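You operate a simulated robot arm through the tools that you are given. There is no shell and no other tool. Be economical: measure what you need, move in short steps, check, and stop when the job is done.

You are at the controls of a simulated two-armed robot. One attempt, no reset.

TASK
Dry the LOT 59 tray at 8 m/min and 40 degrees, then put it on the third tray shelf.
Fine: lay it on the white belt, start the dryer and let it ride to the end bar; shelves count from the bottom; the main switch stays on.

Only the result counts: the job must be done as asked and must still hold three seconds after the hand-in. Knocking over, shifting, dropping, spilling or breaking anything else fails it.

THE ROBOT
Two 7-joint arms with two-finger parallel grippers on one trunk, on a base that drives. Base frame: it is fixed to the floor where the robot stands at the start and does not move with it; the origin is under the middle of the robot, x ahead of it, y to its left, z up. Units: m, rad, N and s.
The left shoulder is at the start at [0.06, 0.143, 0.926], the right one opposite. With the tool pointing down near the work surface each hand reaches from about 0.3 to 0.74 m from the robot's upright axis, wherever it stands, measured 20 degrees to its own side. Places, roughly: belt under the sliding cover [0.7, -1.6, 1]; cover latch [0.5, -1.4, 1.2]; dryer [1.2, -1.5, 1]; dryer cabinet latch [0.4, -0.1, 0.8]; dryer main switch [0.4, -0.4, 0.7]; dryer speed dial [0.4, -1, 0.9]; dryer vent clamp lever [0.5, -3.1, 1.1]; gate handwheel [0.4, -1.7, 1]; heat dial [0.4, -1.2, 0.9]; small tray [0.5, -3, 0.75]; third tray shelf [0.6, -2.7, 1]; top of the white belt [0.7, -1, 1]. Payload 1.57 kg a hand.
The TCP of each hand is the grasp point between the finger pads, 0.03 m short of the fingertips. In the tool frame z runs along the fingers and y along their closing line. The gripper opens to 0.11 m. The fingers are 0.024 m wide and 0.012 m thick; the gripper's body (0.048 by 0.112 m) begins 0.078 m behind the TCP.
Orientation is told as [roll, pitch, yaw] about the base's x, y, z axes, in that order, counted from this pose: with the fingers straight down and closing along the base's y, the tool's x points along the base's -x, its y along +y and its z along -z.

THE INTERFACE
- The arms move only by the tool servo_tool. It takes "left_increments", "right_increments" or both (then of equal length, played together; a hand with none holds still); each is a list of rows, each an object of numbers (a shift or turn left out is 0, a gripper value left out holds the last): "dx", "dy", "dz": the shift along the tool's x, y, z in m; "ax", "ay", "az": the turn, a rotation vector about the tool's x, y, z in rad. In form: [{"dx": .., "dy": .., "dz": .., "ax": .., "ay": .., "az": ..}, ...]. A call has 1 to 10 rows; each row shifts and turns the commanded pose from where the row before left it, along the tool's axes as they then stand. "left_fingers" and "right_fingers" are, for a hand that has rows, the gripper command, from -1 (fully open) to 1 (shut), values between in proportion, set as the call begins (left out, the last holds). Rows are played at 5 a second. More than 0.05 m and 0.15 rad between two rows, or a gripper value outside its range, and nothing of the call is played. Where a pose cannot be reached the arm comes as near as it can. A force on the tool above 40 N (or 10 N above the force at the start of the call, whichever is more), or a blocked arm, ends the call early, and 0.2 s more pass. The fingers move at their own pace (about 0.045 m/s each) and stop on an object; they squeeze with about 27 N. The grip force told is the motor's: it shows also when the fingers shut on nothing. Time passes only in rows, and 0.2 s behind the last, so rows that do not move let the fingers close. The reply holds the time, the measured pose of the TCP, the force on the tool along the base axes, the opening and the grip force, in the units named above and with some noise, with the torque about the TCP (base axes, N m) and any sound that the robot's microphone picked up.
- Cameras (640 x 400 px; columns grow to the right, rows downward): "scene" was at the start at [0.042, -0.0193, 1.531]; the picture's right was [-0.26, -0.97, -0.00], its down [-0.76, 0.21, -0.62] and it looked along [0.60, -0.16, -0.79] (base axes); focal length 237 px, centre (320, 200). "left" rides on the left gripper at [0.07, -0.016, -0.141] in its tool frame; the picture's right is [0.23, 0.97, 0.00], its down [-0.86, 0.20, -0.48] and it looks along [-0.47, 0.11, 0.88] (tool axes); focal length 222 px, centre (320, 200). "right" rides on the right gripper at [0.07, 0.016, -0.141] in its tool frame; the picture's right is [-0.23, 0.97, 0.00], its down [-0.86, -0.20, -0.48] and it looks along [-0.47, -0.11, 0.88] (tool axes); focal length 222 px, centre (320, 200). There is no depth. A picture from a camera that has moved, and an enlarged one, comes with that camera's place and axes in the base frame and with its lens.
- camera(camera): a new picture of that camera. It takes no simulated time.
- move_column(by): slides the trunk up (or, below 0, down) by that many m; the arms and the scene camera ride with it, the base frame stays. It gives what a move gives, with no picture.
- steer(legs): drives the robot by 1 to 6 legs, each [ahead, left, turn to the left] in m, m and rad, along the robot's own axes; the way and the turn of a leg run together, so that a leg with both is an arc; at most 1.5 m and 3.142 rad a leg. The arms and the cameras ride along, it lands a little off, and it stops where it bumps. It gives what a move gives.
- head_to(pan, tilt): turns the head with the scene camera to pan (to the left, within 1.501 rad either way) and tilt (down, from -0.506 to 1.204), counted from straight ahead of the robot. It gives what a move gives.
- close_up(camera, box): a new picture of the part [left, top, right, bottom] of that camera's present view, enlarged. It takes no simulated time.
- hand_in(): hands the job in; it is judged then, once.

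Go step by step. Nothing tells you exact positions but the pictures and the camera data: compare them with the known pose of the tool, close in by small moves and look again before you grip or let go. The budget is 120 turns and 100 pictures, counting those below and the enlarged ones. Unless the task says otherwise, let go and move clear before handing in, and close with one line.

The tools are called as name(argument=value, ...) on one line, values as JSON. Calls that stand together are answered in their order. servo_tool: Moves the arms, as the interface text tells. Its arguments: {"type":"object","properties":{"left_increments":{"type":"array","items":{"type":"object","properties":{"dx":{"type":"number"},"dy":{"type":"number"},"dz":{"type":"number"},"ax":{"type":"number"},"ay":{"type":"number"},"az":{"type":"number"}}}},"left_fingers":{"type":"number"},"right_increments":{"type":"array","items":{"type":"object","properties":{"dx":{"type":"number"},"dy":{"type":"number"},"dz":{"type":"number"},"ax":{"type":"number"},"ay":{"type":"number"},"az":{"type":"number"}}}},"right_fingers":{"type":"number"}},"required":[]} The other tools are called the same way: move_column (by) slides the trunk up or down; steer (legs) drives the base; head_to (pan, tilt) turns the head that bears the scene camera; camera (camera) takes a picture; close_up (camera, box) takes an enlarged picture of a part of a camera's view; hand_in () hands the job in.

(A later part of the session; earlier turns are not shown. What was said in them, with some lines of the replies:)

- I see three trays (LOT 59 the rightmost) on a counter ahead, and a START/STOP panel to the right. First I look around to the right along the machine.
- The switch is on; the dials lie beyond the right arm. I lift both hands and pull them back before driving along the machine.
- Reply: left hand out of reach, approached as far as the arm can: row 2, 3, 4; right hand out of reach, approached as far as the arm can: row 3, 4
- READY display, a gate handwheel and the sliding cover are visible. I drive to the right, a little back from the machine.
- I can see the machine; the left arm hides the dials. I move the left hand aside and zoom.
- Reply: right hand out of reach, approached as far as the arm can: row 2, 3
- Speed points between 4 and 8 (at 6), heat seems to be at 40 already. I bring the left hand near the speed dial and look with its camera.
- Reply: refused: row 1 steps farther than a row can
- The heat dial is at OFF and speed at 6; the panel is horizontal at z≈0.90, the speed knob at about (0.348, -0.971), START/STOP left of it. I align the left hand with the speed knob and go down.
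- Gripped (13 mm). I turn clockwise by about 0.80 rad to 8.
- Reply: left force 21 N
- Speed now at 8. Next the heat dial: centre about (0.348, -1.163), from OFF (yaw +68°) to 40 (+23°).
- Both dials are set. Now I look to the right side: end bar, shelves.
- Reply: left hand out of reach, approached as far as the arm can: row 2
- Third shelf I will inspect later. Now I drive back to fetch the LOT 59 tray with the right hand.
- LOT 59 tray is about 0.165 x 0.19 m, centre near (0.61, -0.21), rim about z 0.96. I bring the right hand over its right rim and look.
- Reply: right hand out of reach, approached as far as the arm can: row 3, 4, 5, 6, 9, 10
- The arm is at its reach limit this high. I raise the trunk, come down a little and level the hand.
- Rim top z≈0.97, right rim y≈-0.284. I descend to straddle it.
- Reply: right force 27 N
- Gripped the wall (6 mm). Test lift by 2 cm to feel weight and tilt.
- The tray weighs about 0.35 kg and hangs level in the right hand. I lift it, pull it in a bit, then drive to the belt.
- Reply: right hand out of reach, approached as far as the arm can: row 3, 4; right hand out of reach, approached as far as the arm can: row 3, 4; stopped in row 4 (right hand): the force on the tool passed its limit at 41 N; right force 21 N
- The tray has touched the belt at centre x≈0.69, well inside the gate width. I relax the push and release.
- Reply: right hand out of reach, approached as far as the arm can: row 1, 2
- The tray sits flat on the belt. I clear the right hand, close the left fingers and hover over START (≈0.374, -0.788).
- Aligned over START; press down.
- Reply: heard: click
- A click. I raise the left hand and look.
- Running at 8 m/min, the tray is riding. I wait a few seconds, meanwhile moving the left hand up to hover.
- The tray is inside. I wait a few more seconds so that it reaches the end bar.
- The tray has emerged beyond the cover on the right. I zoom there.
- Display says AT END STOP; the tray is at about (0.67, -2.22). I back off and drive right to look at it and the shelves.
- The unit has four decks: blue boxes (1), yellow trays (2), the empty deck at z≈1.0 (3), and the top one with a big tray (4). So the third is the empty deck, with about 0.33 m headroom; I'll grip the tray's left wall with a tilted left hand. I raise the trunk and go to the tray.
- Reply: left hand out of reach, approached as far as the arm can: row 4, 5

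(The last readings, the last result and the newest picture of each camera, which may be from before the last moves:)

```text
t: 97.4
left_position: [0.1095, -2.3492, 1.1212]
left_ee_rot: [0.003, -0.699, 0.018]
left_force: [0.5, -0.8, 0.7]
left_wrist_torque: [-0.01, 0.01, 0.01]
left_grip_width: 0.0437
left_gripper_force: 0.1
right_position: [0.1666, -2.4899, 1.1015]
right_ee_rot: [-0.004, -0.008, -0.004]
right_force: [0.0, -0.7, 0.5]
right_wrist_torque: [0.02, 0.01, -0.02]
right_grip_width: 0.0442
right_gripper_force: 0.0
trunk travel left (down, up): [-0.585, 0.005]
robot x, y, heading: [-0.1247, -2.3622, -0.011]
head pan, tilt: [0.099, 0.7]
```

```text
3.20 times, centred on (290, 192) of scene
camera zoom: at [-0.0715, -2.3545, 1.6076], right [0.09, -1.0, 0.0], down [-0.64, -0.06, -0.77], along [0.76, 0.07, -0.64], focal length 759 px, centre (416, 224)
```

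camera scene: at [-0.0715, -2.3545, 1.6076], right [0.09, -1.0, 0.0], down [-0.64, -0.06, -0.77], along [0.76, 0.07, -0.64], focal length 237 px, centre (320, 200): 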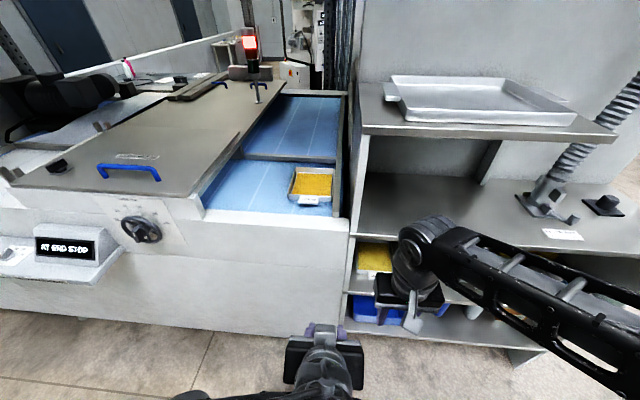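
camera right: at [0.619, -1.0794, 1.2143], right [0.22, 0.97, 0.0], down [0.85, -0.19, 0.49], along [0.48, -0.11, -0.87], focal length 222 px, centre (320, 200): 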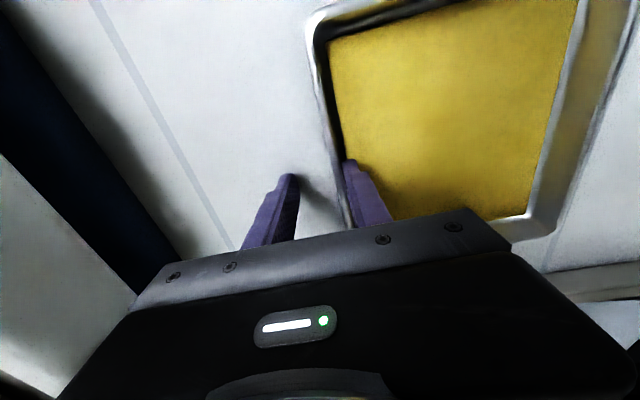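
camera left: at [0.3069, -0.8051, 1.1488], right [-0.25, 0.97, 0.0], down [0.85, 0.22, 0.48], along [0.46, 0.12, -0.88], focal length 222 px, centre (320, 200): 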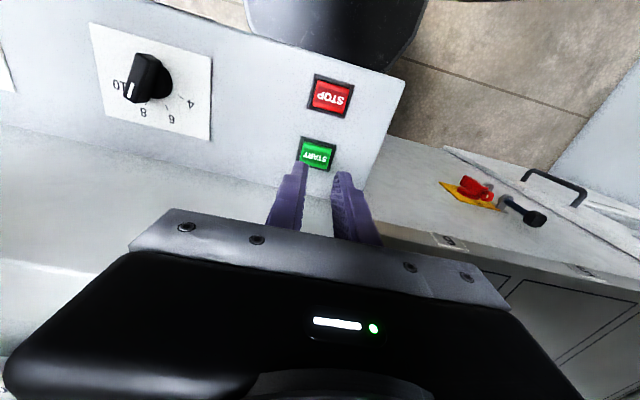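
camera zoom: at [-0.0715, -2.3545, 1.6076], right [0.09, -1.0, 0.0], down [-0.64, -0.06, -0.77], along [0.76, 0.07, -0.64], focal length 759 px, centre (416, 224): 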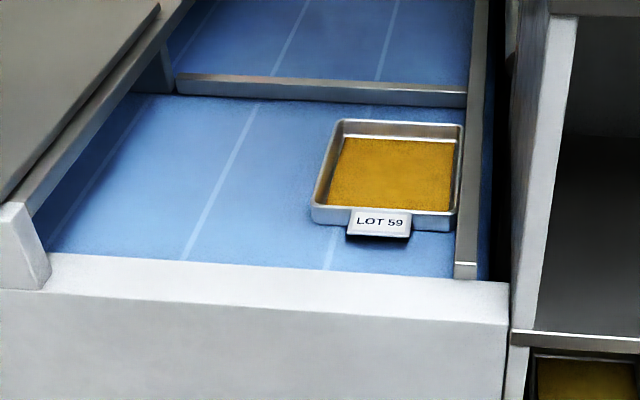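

The tray sits against the end bar: x 0.60–0.79, left wall at y≈-2.171. I drive a bit ahead and bring the tilted left hand above the left wall.

steer(legs=[[0.12, 0, 0.01]])

servo_tool(left_increments=[{"dx": -0.0352, "dy": 0.0177, "dz": 0.0296}, {"dx": -0.0352, "dy": 0.0177, "dz": 0.0296}, {"dx": -0.0352, "dy": 0.0177, "dz": 0.0296}, {"dx": -0.0352, "dy": 0.0177, "dz": 0.0296}, {"dx": -0.0352, "dy": 0.0177, "dz": 0.0296}, {"dx": -0.0352, "dy": 0.0177, "dz": 0.0296}, {"dx": -0.0352, "dy": 0.0177, "dz": 0.0296}, {"dx": -0.0352, "dy": 0.0177, "dz": 0.0296}, {"dx": -0.0352, "dy": 0.0177, "dz": 0.0296}])

camera(camera="left")

camera(camera="scene")

```text
t: 98.6
left_position: [0.234, -2.3457, 1.122]
left_ee_rot: [0.003, -0.696, 0.03]
left_force: [1.3, -0.2, 0.0]
left_wrist_torque: [0.0, 0.02, 0.02]
left_grip_width: 0.044
left_gripper_force: 0.2
right_position: [0.2901, -2.4885, 1.1004]
right_ee_rot: [-0.003, -0.007, 0.006]
right_force: [1.0, 0.1, 0.6]
right_wrist_torque: [0.0, 0.04, -0.02]
right_grip_width: 0.0442
right_gripper_force: 0.1
trunk travel left (down, up): [-0.585, 0.005]
robot x, y, heading: [-0.0037, -2.363, 0.008]
head pan, tilt: [0.099, 0.7]
```

```text
t: 100.6
left_position: [0.6442, -2.175, 1.1246]
left_ee_rot: [0.002, -0.698, 0.03]
left_force: [-0.1, 0.7, -0.3]
left_wrist_torque: [0.01, -0.01, -0.02]
left_grip_width: 0.0437
left_gripper_force: 0.1
left hand out of reach, approached as far as the arm can: row 1
right_position: [0.2896, -2.4867, 1.101]
right_ee_rot: [-0.003, -0.007, 0.008]
right_force: [0.3, -0.9, 0.3]
right_wrist_torque: [0.0, 0.03, -0.03]
right_grip_width: 0.0441
right_gripper_force: 0.1
trunk travel left (down, up): [-0.585, 0.005]
robot x, y, heading: [-0.0012, -2.3648, 0.007]
head pan, tilt: [0.099, 0.7]
```

```text
38 pictures are left
camera left: at [0.498, -2.1972, 1.1889], right [-0.2, 0.97, -0.14], down [0.34, 0.21, 0.92], along [0.92, 0.14, -0.37], focal length 222 px, centre (320, 200)
```

left: 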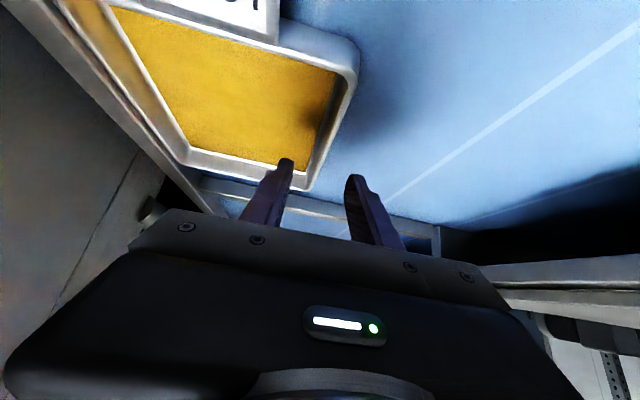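

```text
37 pictures are left
camera scene: at [0.0518, -2.3534, 1.6075], right [0.11, -0.99, 0.0], down [-0.64, -0.07, -0.76], along [0.76, 0.08, -0.65], focal length 237 px, centre (320, 200)
```

scene: 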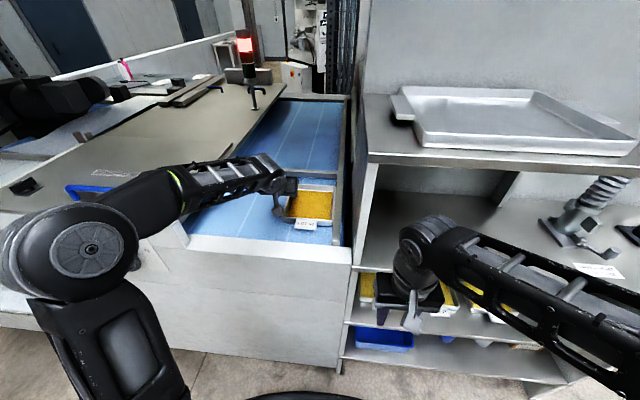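

servo_tool(left_increments=[{"dx": -0.0344, "dy": -0.005, "dz": 0.029}, {"dx": 0.0129, "dz": 0.0153}, {"dx": 0.0129, "dz": 0.0153}])

camera(camera="left")

close_up(camera="scene", box=[220, 130, 380, 260])

```text
t: 101.4
left_position: [0.6877, -2.1812, 1.0846]
left_ee_rot: [0.004, -0.699, 0.03]
left_force: [1.0, -0.5, 0.8]
left_wrist_torque: [-0.02, -0.03, -0.03]
left_grip_width: 0.0441
left_gripper_force: 0.1
right_position: [0.2887, -2.4869, 1.1005]
right_ee_rot: [-0.003, -0.008, 0.007]
right_force: [0.1, -0.3, -0.2]
right_wrist_torque: [-0.02, 0.05, -0.01]
right_grip_width: 0.0438
right_gripper_force: 0.0
trunk travel left (down, up): [-0.585, 0.005]
robot x, y, heading: [-0.0037, -2.3624, 0.004]
head pan, tilt: [0.099, 0.7]
```

```text
36 pictures are left
camera left: at [0.5426, -2.2026, 1.1488], right [-0.2, 0.97, -0.14], down [0.34, 0.21, 0.92], along [0.92, 0.14, -0.37], focal length 222 px, centre (320, 200)
```

left: 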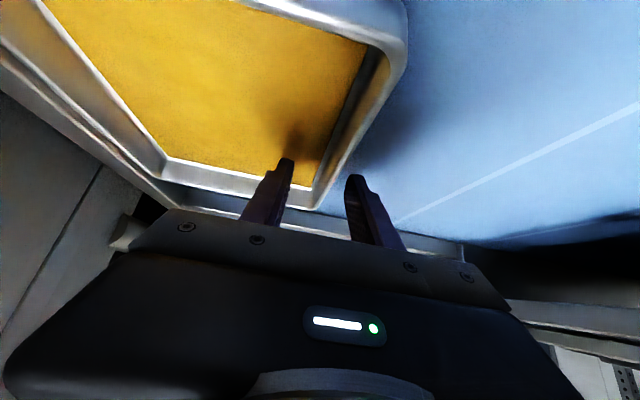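

```text
3.08 times, centred on (300, 195) of scene
camera zoom: at [0.0517, -2.3539, 1.6075], right [0.11, -0.99, 0.0], down [-0.64, -0.07, -0.76], along [0.76, 0.08, -0.64], focal length 730 px, centre (382, 215)
```

zoom: 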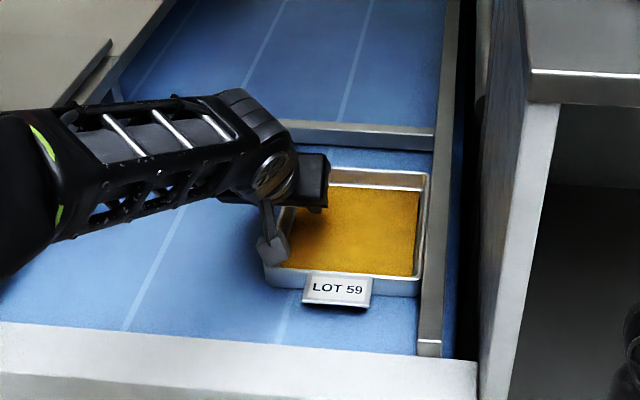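

Fingers straddle the left wall. I go down until light contact with the fill, then grip.

servo_tool(left_increments=[{"dx": 0.0052, "dz": 0.0061}, {"dx": 0.0026, "dz": 0.0031}, {"dx": 0.0013, "dz": 0.0015}])

```text
t: 102.2
left_position: [0.6868, -2.182, 1.0742]
left_ee_rot: [-0.001, -0.701, 0.031]
left_force: [2.3, 0.8, 9.7]
left_wrist_torque: [-0.22, -0.18, 0.04]
left_grip_width: 0.0436
left_gripper_force: 0.1
right_position: [0.2888, -2.4864, 1.1016]
right_ee_rot: [-0.003, -0.012, 0.008]
right_force: [-0.2, 0.5, -1.2]
right_wrist_torque: [-0.02, 0.01, -0.05]
right_grip_width: 0.0441
right_gripper_force: 0.0
trunk travel left (down, up): [-0.585, 0.005]
robot x, y, heading: [-0.0032, -2.3659, 0.008]
head pan, tilt: [0.099, 0.7]
```

servo_tool(left_increments=[{"dx": -0.001, "dz": -0.001}, {}, {}, {}, {}], left_fingers=1)

servo_tool(left_increments=[{"dx": -0.0064, "dz": -0.0077}, {"dx": -0.0064, "dz": -0.0077}, {}])

camera(camera="left")

close_up(camera="scene", box=[220, 130, 380, 260])

```text
t: 103.4
left_position: [0.6858, -2.1721, 1.0739]
left_ee_rot: [0.007, -0.701, 0.036]
left_force: [1.5, 25.8, 19.0]
left_wrist_torque: [0.05, 0.12, -0.83]
left_grip_width: 0.0067
left_gripper_force: 26.1
right_position: [0.2885, -2.4845, 1.102]
right_ee_rot: [-0.006, -0.011, 0.007]
right_force: [0.0, 1.0, -0.4]
right_wrist_torque: [-0.02, 0.0, 0.02]
right_grip_width: 0.0443
right_gripper_force: 0.0
trunk travel left (down, up): [-0.585, 0.005]
robot x, y, heading: [-0.0043, -2.3608, 0.007]
head pan, tilt: [0.099, 0.7]
```

```text
t: 104.2
left_position: [0.686, -2.1728, 1.089]
left_ee_rot: [0.005, -0.693, 0.037]
left_force: [-0.5, 26.4, -7.0]
left_wrist_torque: [1.19, 0.56, 0.11]
left_grip_width: 0.0075
left_gripper_force: 26.3
right_position: [0.2899, -2.4839, 1.1016]
right_ee_rot: [-0.009, -0.009, 0.009]
right_force: [0.8, 0.5, 1.2]
right_wrist_torque: [0.0, 0.03, 0.02]
right_grip_width: 0.0442
right_gripper_force: 0.0
trunk travel left (down, up): [-0.585, 0.005]
robot x, y, heading: [-0.0041, -2.3626, 0.011]
head pan, tilt: [0.099, 0.7]
```

```text
34 pictures are left
camera left: at [0.5416, -2.1957, 1.1543], right [-0.21, 0.97, -0.14], down [0.35, 0.21, 0.91], along [0.91, 0.15, -0.38], focal length 222 px, centre (320, 200)
```

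left: 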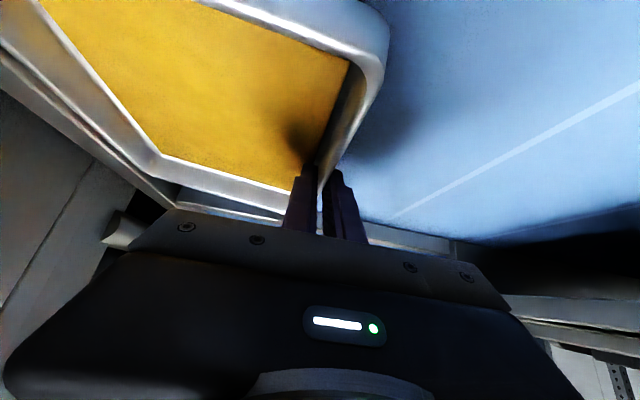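

```text
3.08 times, centred on (300, 195) of scene
camera zoom: at [0.051, -2.3492, 1.6074], right [0.11, -0.99, 0.0], down [-0.64, -0.07, -0.76], along [0.76, 0.08, -0.64], focal length 730 px, centre (382, 215)
```

zoom: 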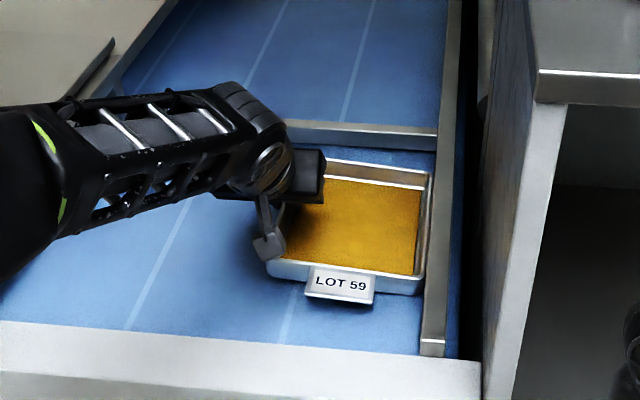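

The hand is pushing the tray against the end bar; I ease 15 mm to the left, then lift a bit more.

servo_tool(left_increments=[{"dy": 0.01}, {"dy": 0.01}, {"dx": -0.0064, "dz": -0.0077}, {"dx": -0.0129, "dz": -0.0153}, {}])

close_up(camera="scene", box=[220, 130, 380, 260])

```text
t: 105.4
left_position: [0.6851, -2.1614, 1.1234]
left_ee_rot: [0.0, -0.698, 0.029]
left_force: [-0.5, 0.0, -3.1]
left_wrist_torque: [0.24, -0.04, -0.03]
left_grip_width: 0.0056
left_gripper_force: 25.6
right_position: [0.2889, -2.4872, 1.1002]
right_ee_rot: [-0.003, -0.009, 0.006]
right_force: [-0.3, -0.2, 0.1]
right_wrist_torque: [0.01, 0.0, 0.03]
right_grip_width: 0.044
right_gripper_force: 0.0
trunk travel left (down, up): [-0.585, 0.005]
robot x, y, heading: [-0.0031, -2.3632, 0.005]
head pan, tilt: [0.099, 0.7]
```

```text
3.08 times, centred on (300, 195) of scene
camera zoom: at [0.051, -2.3536, 1.6075], right [0.11, -0.99, 0.0], down [-0.64, -0.07, -0.76], along [0.76, 0.08, -0.64], focal length 730 px, centre (382, 215)
```

zoom: 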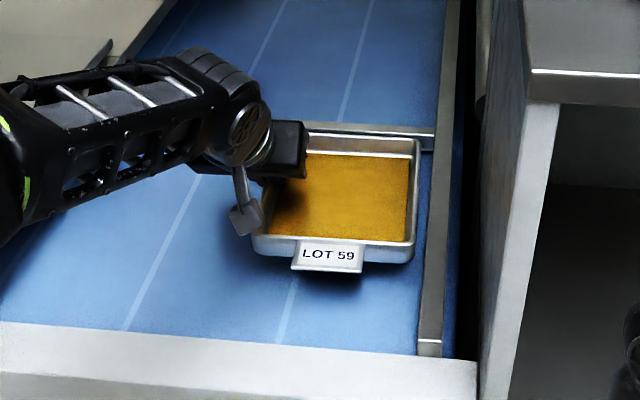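

Held level. I raise slightly and back the robot out so the tray clears the shelf front.

servo_tool(left_increments=[{"dx": -0.0103, "dz": -0.0122}, {}])

steer(legs=[[-0.44, 0, -0.005]])

steer(legs=[[0, -0.46, 0]])

head_to(pan=0.1, tilt=0.6)

camera(camera="scene")

```text
t: 106.0
left_position: [0.6863, -2.1597, 1.1383]
left_ee_rot: [0.001, -0.697, 0.032]
left_force: [1.6, -0.7, -3.3]
left_wrist_torque: [0.25, -0.05, -0.01]
left_grip_width: 0.0056
left_gripper_force: 25.2
right_position: [0.2902, -2.4884, 1.1005]
right_ee_rot: [-0.004, -0.008, 0.007]
right_force: [1.4, -0.9, 0.3]
right_wrist_torque: [-0.02, 0.0, 0.02]
right_grip_width: 0.0441
right_gripper_force: 0.0
trunk travel left (down, up): [-0.585, 0.005]
robot x, y, heading: [-0.0032, -2.365, 0.009]
head pan, tilt: [0.099, 0.7]
```

```text
t: 108.7
left_position: [0.2506, -2.1652, 1.1393]
left_ee_rot: [0.001, -0.699, 0.024]
left_force: [-0.5, -0.1, -3.7]
left_wrist_torque: [0.26, -0.01, 0.02]
left_grip_width: 0.0055
left_gripper_force: 25.5
right_position: [-0.1483, -2.4891, 1.1021]
right_ee_rot: [-0.004, -0.009, 0.0]
right_force: [0.3, -0.6, 0.0]
right_wrist_torque: [0.0, -0.02, -0.01]
right_grip_width: 0.044
right_gripper_force: 0.1
trunk travel left (down, up): [-0.585, 0.005]
robot x, y, heading: [-0.4427, -2.3626, -0.001]
head pan, tilt: [0.099, 0.7]
```

```text
t: 111.5
left_position: [0.2504, -2.6294, 1.1385]
left_ee_rot: [0.004, -0.698, 0.024]
left_force: [-0.4, 0.6, -3.8]
left_wrist_torque: [0.31, -0.07, 0.01]
left_grip_width: 0.0054
left_gripper_force: 25.1
right_position: [-0.1482, -2.9551, 1.1011]
right_ee_rot: [-0.003, -0.008, 0.002]
right_force: [0.1, 0.1, -0.6]
right_wrist_torque: [0.03, 0.01, 0.04]
right_grip_width: 0.0439
right_gripper_force: 0.1
trunk travel left (down, up): [-0.585, 0.005]
robot x, y, heading: [-0.4418, -2.8286, 0.005]
head pan, tilt: [0.099, 0.7]
```

```text
t: 112.1
left_position: [0.2507, -2.6289, 1.1387]
left_ee_rot: [0.002, -0.698, 0.026]
left_force: [-0.5, 0.6, -3.7]
left_wrist_torque: [0.24, -0.04, -0.01]
left_grip_width: 0.0056
left_gripper_force: 25.4
right_position: [-0.1485, -2.9523, 1.1017]
right_ee_rot: [-0.004, -0.008, 0.002]
right_force: [0.3, -0.6, 0.3]
right_wrist_torque: [0.0, -0.03, 0.02]
right_grip_width: 0.0439
right_gripper_force: 0.1
trunk travel left (down, up): [-0.585, 0.005]
robot x, y, heading: [-0.4372, -2.8283, -0.001]
head pan, tilt: [0.099, 0.6]
```

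```text
31 pictures are left
camera scene: at [-0.382, -2.8184, 1.6161], right [0.1, -0.99, 0.0], down [-0.56, -0.06, -0.82], along [0.82, 0.08, -0.57], focal length 237 px, centre (320, 200)
```

scene: 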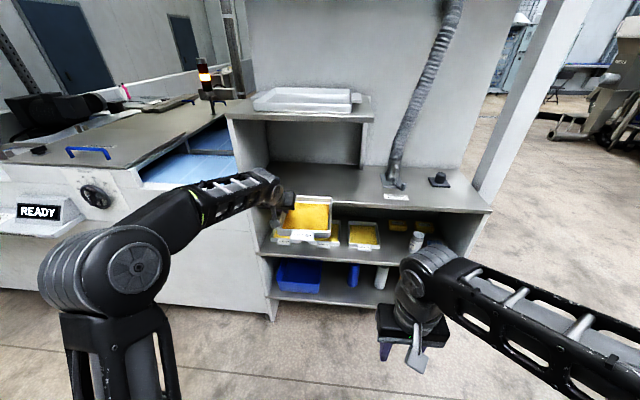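

The tray is held level in front of the shelf bay (y -2.43 to -2.88). I drive in part way and check.

steer(legs=[[0.17, 0, 0]])

camera(camera="scene")

close_up(camera="scene", box=[200, 80, 440, 260])

```text
t: 113.6
left_position: [0.4235, -2.6282, 1.1364]
left_ee_rot: [0.004, -0.698, 0.024]
left_force: [0.9, -1.0, -3.5]
left_wrist_torque: [0.28, -0.05, -0.02]
left_grip_width: 0.0057
left_gripper_force: 25.5
right_position: [0.0243, -2.9532, 1.1012]
right_ee_rot: [-0.004, -0.008, 0.004]
right_force: [0.7, 0.3, -0.7]
right_wrist_torque: [0.0, 0.01, 0.0]
right_grip_width: 0.0439
right_gripper_force: 0.1
trunk travel left (down, up): [-0.585, 0.005]
robot x, y, heading: [-0.2721, -2.8278, 0.005]
head pan, tilt: [0.099, 0.6]
```

```text
30 pictures are left
camera scene: at [-0.2095, -2.8184, 1.6161], right [0.1, -0.99, 0.0], down [-0.56, -0.06, -0.82], along [0.82, 0.08, -0.57], focal length 237 px, centre (320, 200)
```

scene: 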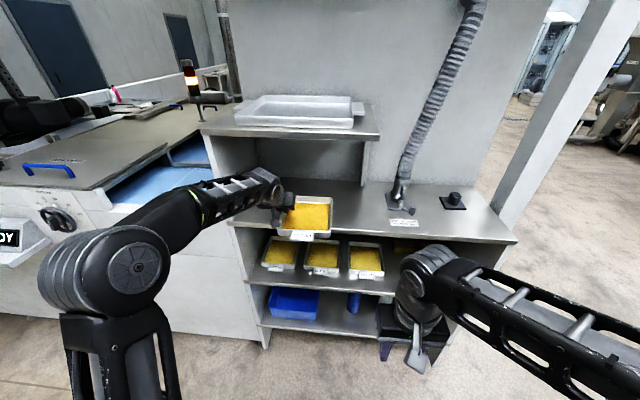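

```text
2.22 times, centred on (320, 170) of scene
camera zoom: at [-0.2095, -2.8184, 1.6161], right [0.1, -0.99, 0.0], down [-0.56, -0.06, -0.82], along [0.82, 0.08, -0.57], focal length 527 px, centre (320, 267)
```

zoom: 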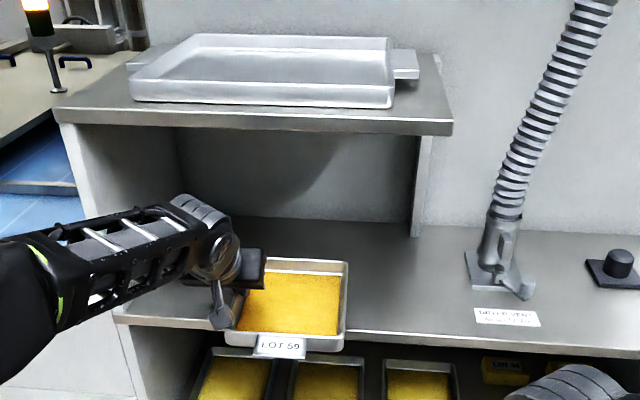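

servo_tool(left_increments=[{"dx": 0.0129, "dz": 0.0153}])

steer(legs=[[0.09, 0, 0]])

close_up(camera="scene", box=[180, 80, 420, 260])

camera(camera="left")

```text
t: 114.0
left_position: [0.422, -2.628, 1.1175]
left_ee_rot: [0.005, -0.695, 0.024]
left_force: [0.7, 0.4, -4.0]
left_wrist_torque: [0.28, -0.04, -0.01]
left_grip_width: 0.0056
left_gripper_force: 25.1
right_position: [0.0236, -2.9522, 1.101]
right_ee_rot: [-0.003, -0.009, 0.004]
right_force: [0.3, 0.4, -0.5]
right_wrist_torque: [0.04, 0.0, 0.03]
right_grip_width: 0.0438
right_gripper_force: 0.0
trunk travel left (down, up): [-0.585, 0.005]
robot x, y, heading: [-0.2684, -2.8291, -0.0]
head pan, tilt: [0.099, 0.6]
```

```text
t: 115.1
left_position: [0.5112, -2.6299, 1.1165]
left_ee_rot: [0.002, -0.696, 0.023]
left_force: [0.3, 0.0, -3.8]
left_wrist_torque: [0.25, -0.01, 0.02]
left_grip_width: 0.0055
left_gripper_force: 25.7
right_position: [0.1125, -2.9529, 1.0996]
right_ee_rot: [-0.004, -0.009, 0.001]
right_force: [-0.3, -0.9, -0.7]
right_wrist_torque: [0.01, 0.02, 0.0]
right_grip_width: 0.0439
right_gripper_force: 0.1
trunk travel left (down, up): [-0.585, 0.005]
robot x, y, heading: [-0.1829, -2.8297, -0.001]
head pan, tilt: [0.099, 0.6]
```

```text
2.22 times, centred on (300, 170) of scene
camera zoom: at [-0.1218, -2.8185, 1.6161], right [0.1, -1.0, 0.0], down [-0.56, -0.06, -0.82], along [0.82, 0.08, -0.57], focal length 527 px, centre (364, 267)
```

zoom: 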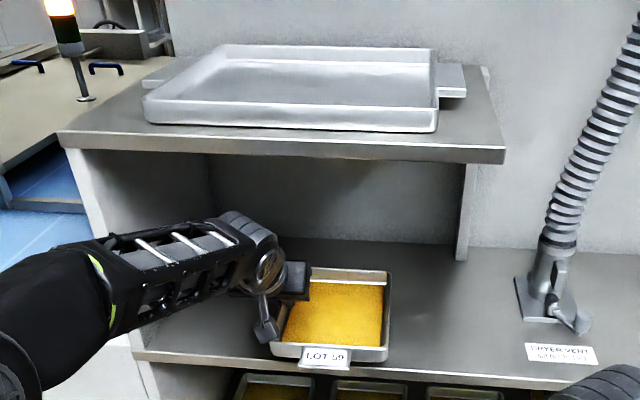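

```text
27 pictures are left
camera left: at [0.3656, -2.6497, 1.1812], right [-0.2, 0.97, -0.14], down [0.34, 0.21, 0.92], along [0.92, 0.13, -0.37], focal length 222 px, centre (320, 200)
```

left: 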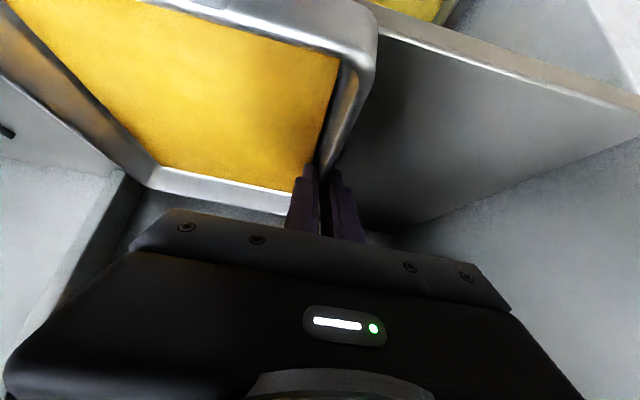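

Clear on all sides. I drive the last 5 cm in, then lower until contact.

steer(legs=[[0.055, 0, 0]])

servo_tool(left_increments=[{"dx": 0.0039, "dz": 0.0046}, {"dx": 0.0039, "dz": 0.0046}])

close_up(camera="scene", box=[180, 80, 420, 260])

```text
t: 116.0
left_position: [0.565, -2.6297, 1.1177]
left_ee_rot: [0.005, -0.693, 0.023]
left_force: [0.5, -0.2, -3.6]
left_wrist_torque: [0.25, -0.01, -0.01]
left_grip_width: 0.0056
left_gripper_force: 25.5
right_position: [0.1659, -2.9531, 1.1007]
right_ee_rot: [-0.003, -0.008, -0.001]
right_force: [0.7, 0.0, -1.3]
right_wrist_torque: [0.03, 0.02, 0.02]
right_grip_width: 0.0441
right_gripper_force: 0.0
trunk travel left (down, up): [-0.585, 0.005]
robot x, y, heading: [-0.1274, -2.8263, -0.002]
head pan, tilt: [0.099, 0.6]
```

```text
t: 116.6
left_position: [0.563, -2.6295, 1.1057]
left_ee_rot: [0.002, -0.697, 0.021]
left_force: [-0.2, -1.0, -4.0]
left_wrist_torque: [0.27, -0.04, 0.0]
left_grip_width: 0.0057
left_gripper_force: 25.4
right_position: [0.1623, -2.9551, 1.1014]
right_ee_rot: [-0.004, -0.01, 0.0]
right_force: [0.6, -0.6, -1.1]
right_wrist_torque: [0.01, -0.02, -0.01]
right_grip_width: 0.0442
right_gripper_force: 0.1
trunk travel left (down, up): [-0.585, 0.005]
robot x, y, heading: [-0.131, -2.8309, -0.001]
head pan, tilt: [0.099, 0.6]
```

```text
2.22 times, centred on (300, 170) of scene
camera zoom: at [-0.0709, -2.8186, 1.6162], right [0.1, -1.0, 0.0], down [-0.56, -0.06, -0.82], along [0.82, 0.08, -0.57], focal length 527 px, centre (364, 267)
```

zoom: 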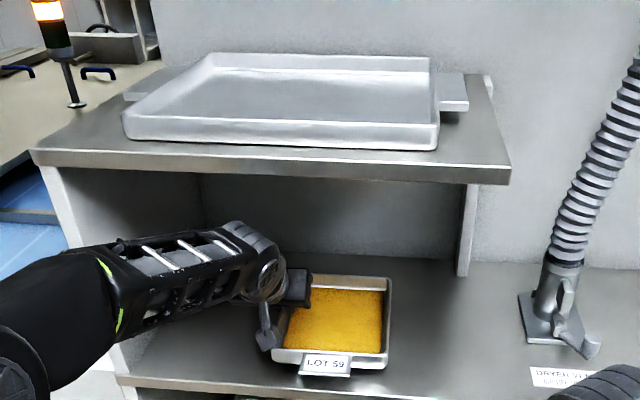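

Tray is over the deck with its front edge inside. I lower in small steps until contact.

servo_tool(left_increments=[{"dx": 0.0026, "dz": 0.0031}, {"dx": 0.0026, "dz": 0.0031}, {"dx": 0.0026, "dz": 0.0031}, {}])

```text
t: 117.6
left_position: [0.563, -2.6292, 1.0938]
left_ee_rot: [0.003, -0.697, 0.022]
left_force: [0.1, 0.2, -3.0]
left_wrist_torque: [0.27, -0.03, 0.04]
left_grip_width: 0.0057
left_gripper_force: 25.9
right_position: [0.1646, -2.9529, 1.1005]
right_ee_rot: [-0.003, -0.01, -0.002]
right_force: [0.0, 0.4, 0.2]
right_wrist_torque: [0.0, 0.02, -0.03]
right_grip_width: 0.0442
right_gripper_force: 0.0
trunk travel left (down, up): [-0.585, 0.005]
robot x, y, heading: [-0.1283, -2.8264, -0.002]
head pan, tilt: [0.099, 0.6]
```

servo_tool(left_increments=[{"dx": 0.0026, "dz": 0.0031}, {"dx": 0.0026, "dz": 0.0031}, {}])

servo_tool(left_increments=[{"dx": 0.0026, "dz": 0.0031}, {"dx": 0.0019, "dz": 0.0023}, {}])

```text
t: 118.4
left_position: [0.5632, -2.6281, 1.0878]
left_ee_rot: [0.001, -0.698, 0.023]
left_force: [1.3, 0.8, 3.3]
left_wrist_torque: [-0.04, 0.57, 0.0]
left_grip_width: 0.0053
left_gripper_force: 25.3
right_position: [0.1634, -2.9527, 1.1004]
right_ee_rot: [-0.005, -0.009, 0.003]
right_force: [0.5, 0.9, -0.1]
right_wrist_torque: [-0.01, 0.01, -0.02]
right_grip_width: 0.044
right_gripper_force: 0.0
trunk travel left (down, up): [-0.585, 0.005]
robot x, y, heading: [-0.1254, -2.8276, 0.003]
head pan, tilt: [0.099, 0.6]
```

```text
t: 119.2
left_position: [0.562, -2.6286, 1.0841]
left_ee_rot: [0.0, -0.709, 0.026]
left_force: [3.5, 5.9, 28.4]
left_wrist_torque: [-0.12, -0.35, -0.12]
left_grip_width: 0.0057
left_gripper_force: 26.0
right_position: [0.1624, -2.9532, 1.102]
right_ee_rot: [-0.002, -0.011, 0.002]
right_force: [0.4, -0.4, -0.5]
right_wrist_torque: [-0.02, 0.0, 0.0]
right_grip_width: 0.0442
right_gripper_force: 0.2
trunk travel left (down, up): [-0.585, 0.005]
robot x, y, heading: [-0.1291, -2.829, 0.006]
head pan, tilt: [0.099, 0.6]
```

It rests on the deck. I relax the push, open, and lift the fingers off.

servo_tool(left_increments=[{"dx": -0.0026, "dz": -0.0031}, {}])

servo_tool(left_increments=[{}, {"dx": -0.0013, "dz": -0.0015}, {}], left_fingers=0.5)

servo_tool(left_increments=[{"dx": -0.0064, "dz": -0.0077}, {"dx": -0.0129, "dz": -0.0153}, {"dx": -0.0129, "dz": -0.0153}])

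camera(camera="left")

close_up(camera="scene", box=[180, 80, 420, 260])

```text
t: 119.8
left_position: [0.5621, -2.6289, 1.0852]
left_ee_rot: [0.005, -0.7, 0.025]
left_force: [6.2, 5.5, 17.8]
left_wrist_torque: [-0.01, -1.05, 0.11]
left_grip_width: 0.0057
left_gripper_force: 25.9
right_position: [0.162, -2.9544, 1.101]
right_ee_rot: [-0.004, -0.011, -0.001]
right_force: [0.4, 0.7, 0.4]
right_wrist_torque: [-0.04, -0.03, 0.03]
right_grip_width: 0.0438
right_gripper_force: 0.0
trunk travel left (down, up): [-0.585, 0.005]
robot x, y, heading: [-0.1282, -2.8283, -0.002]
head pan, tilt: [0.099, 0.6]
```

```text
t: 120.6
left_position: [0.5607, -2.6279, 1.0844]
left_ee_rot: [0.003, -0.695, 0.023]
left_force: [-1.7, 6.0, 14.3]
left_wrist_torque: [0.01, -0.1, 0.01]
left_grip_width: 0.0218
left_gripper_force: 0.1
right_position: [0.1617, -2.9531, 1.1019]
right_ee_rot: [-0.004, -0.013, 0.001]
right_force: [-0.4, -0.1, 1.0]
right_wrist_torque: [0.03, 0.01, 0.01]
right_grip_width: 0.0442
right_gripper_force: 0.1
trunk travel left (down, up): [-0.585, 0.005]
robot x, y, heading: [-0.1269, -2.8276, 0.002]
head pan, tilt: [0.099, 0.6]
```

```text
t: 121.4
left_position: [0.5611, -2.6313, 1.1342]
left_ee_rot: [0.003, -0.697, 0.022]
left_force: [-0.4, 0.2, -0.5]
left_wrist_torque: [-0.03, 0.02, 0.01]
left_grip_width: 0.0274
left_gripper_force: 0.1
right_position: [0.1629, -2.9548, 1.1012]
right_ee_rot: [-0.005, -0.008, 0.0]
right_force: [-0.3, 0.4, 0.7]
right_wrist_torque: [-0.03, 0.01, 0.0]
right_grip_width: 0.044
right_gripper_force: 0.1
trunk travel left (down, up): [-0.585, 0.005]
robot x, y, heading: [-0.1323, -2.8285, -0.007]
head pan, tilt: [0.099, 0.6]
```

```text
25 pictures are left
camera left: at [0.4172, -2.6515, 1.198], right [-0.2, 0.97, -0.14], down [0.34, 0.21, 0.92], along [0.92, 0.13, -0.37], focal length 222 px, centre (320, 200)
```

left: 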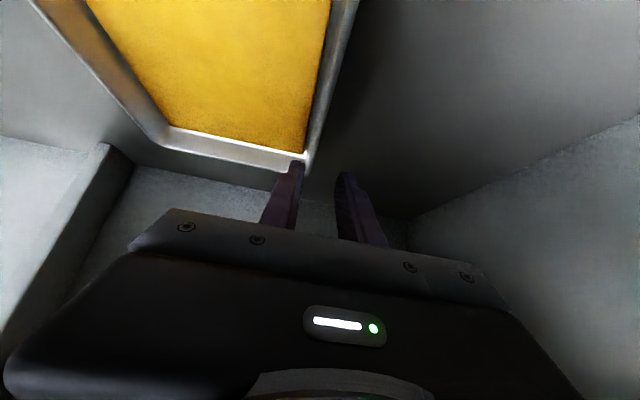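

```text
2.22 times, centred on (300, 170) of scene
camera zoom: at [-0.0713, -2.8188, 1.6161], right [0.1, -1.0, 0.0], down [-0.56, -0.06, -0.83], along [0.82, 0.08, -0.56], focal length 527 px, centre (364, 267)
```

zoom: 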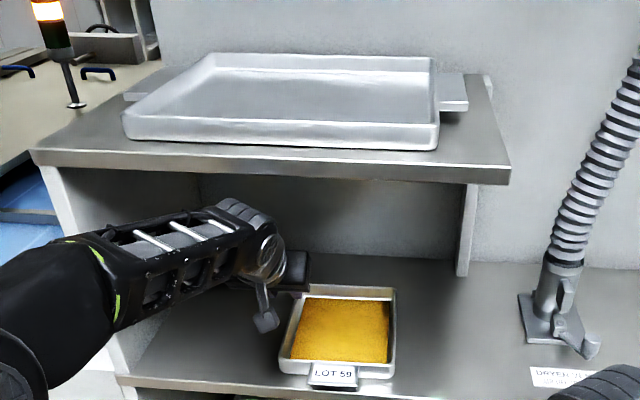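

The tray sits flat on the third shelf. I back straight out and check.

steer(legs=[[-0.35, 0, 0]])

camera(camera="scene")

close_up(camera="scene", box=[220, 70, 460, 260])

```text
t: 123.7
left_position: [0.2104, -2.6292, 1.1356]
left_ee_rot: [0.005, -0.698, 0.025]
left_force: [-0.1, 0.2, 0.5]
left_wrist_torque: [-0.03, 0.01, -0.02]
left_grip_width: 0.0276
left_gripper_force: 0.1
right_position: [-0.1878, -2.953, 1.1013]
right_ee_rot: [-0.002, -0.01, 0.002]
right_force: [-0.5, -0.1, -0.9]
right_wrist_torque: [0.02, 0.01, 0.02]
right_grip_width: 0.0437
right_gripper_force: 0.1
trunk travel left (down, up): [-0.585, 0.005]
robot x, y, heading: [-0.4748, -2.8274, 0.002]
head pan, tilt: [0.099, 0.6]
```

```text
23 pictures are left
camera scene: at [-0.4234, -2.8185, 1.6162], right [0.1, -0.99, 0.0], down [-0.56, -0.06, -0.83], along [0.82, 0.08, -0.56], focal length 237 px, centre (320, 200)
```

scene: 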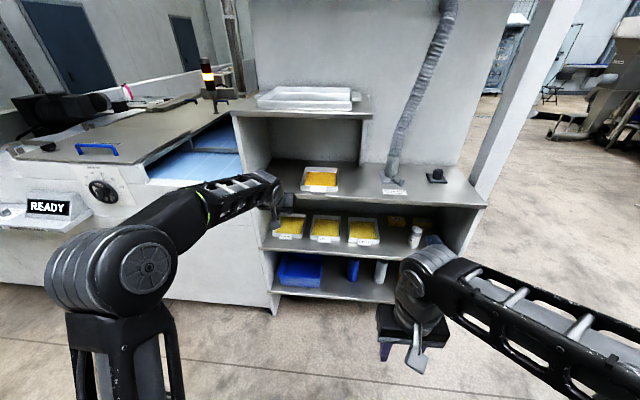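

```text
2.11 times, centred on (340, 165) of scene
camera zoom: at [-0.4234, -2.8185, 1.6162], right [0.1, -0.99, 0.0], down [-0.56, -0.06, -0.83], along [0.82, 0.08, -0.56], focal length 499 px, centre (278, 274)
```

zoom: 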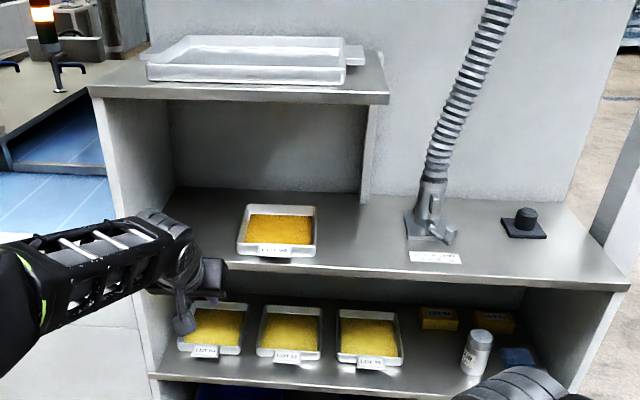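

The LOT 59 tray lies flat on the third shelf, the hands are clear, the dryer shows READY and the main switch was not touched. I hand in.

hand_in()

```text
The job is handed in.
```

The LOT 59 tray was dried at 8 m/min and 40 degrees, rode to the end bar, and now lies on the third tray shelf; the main switch was left on.
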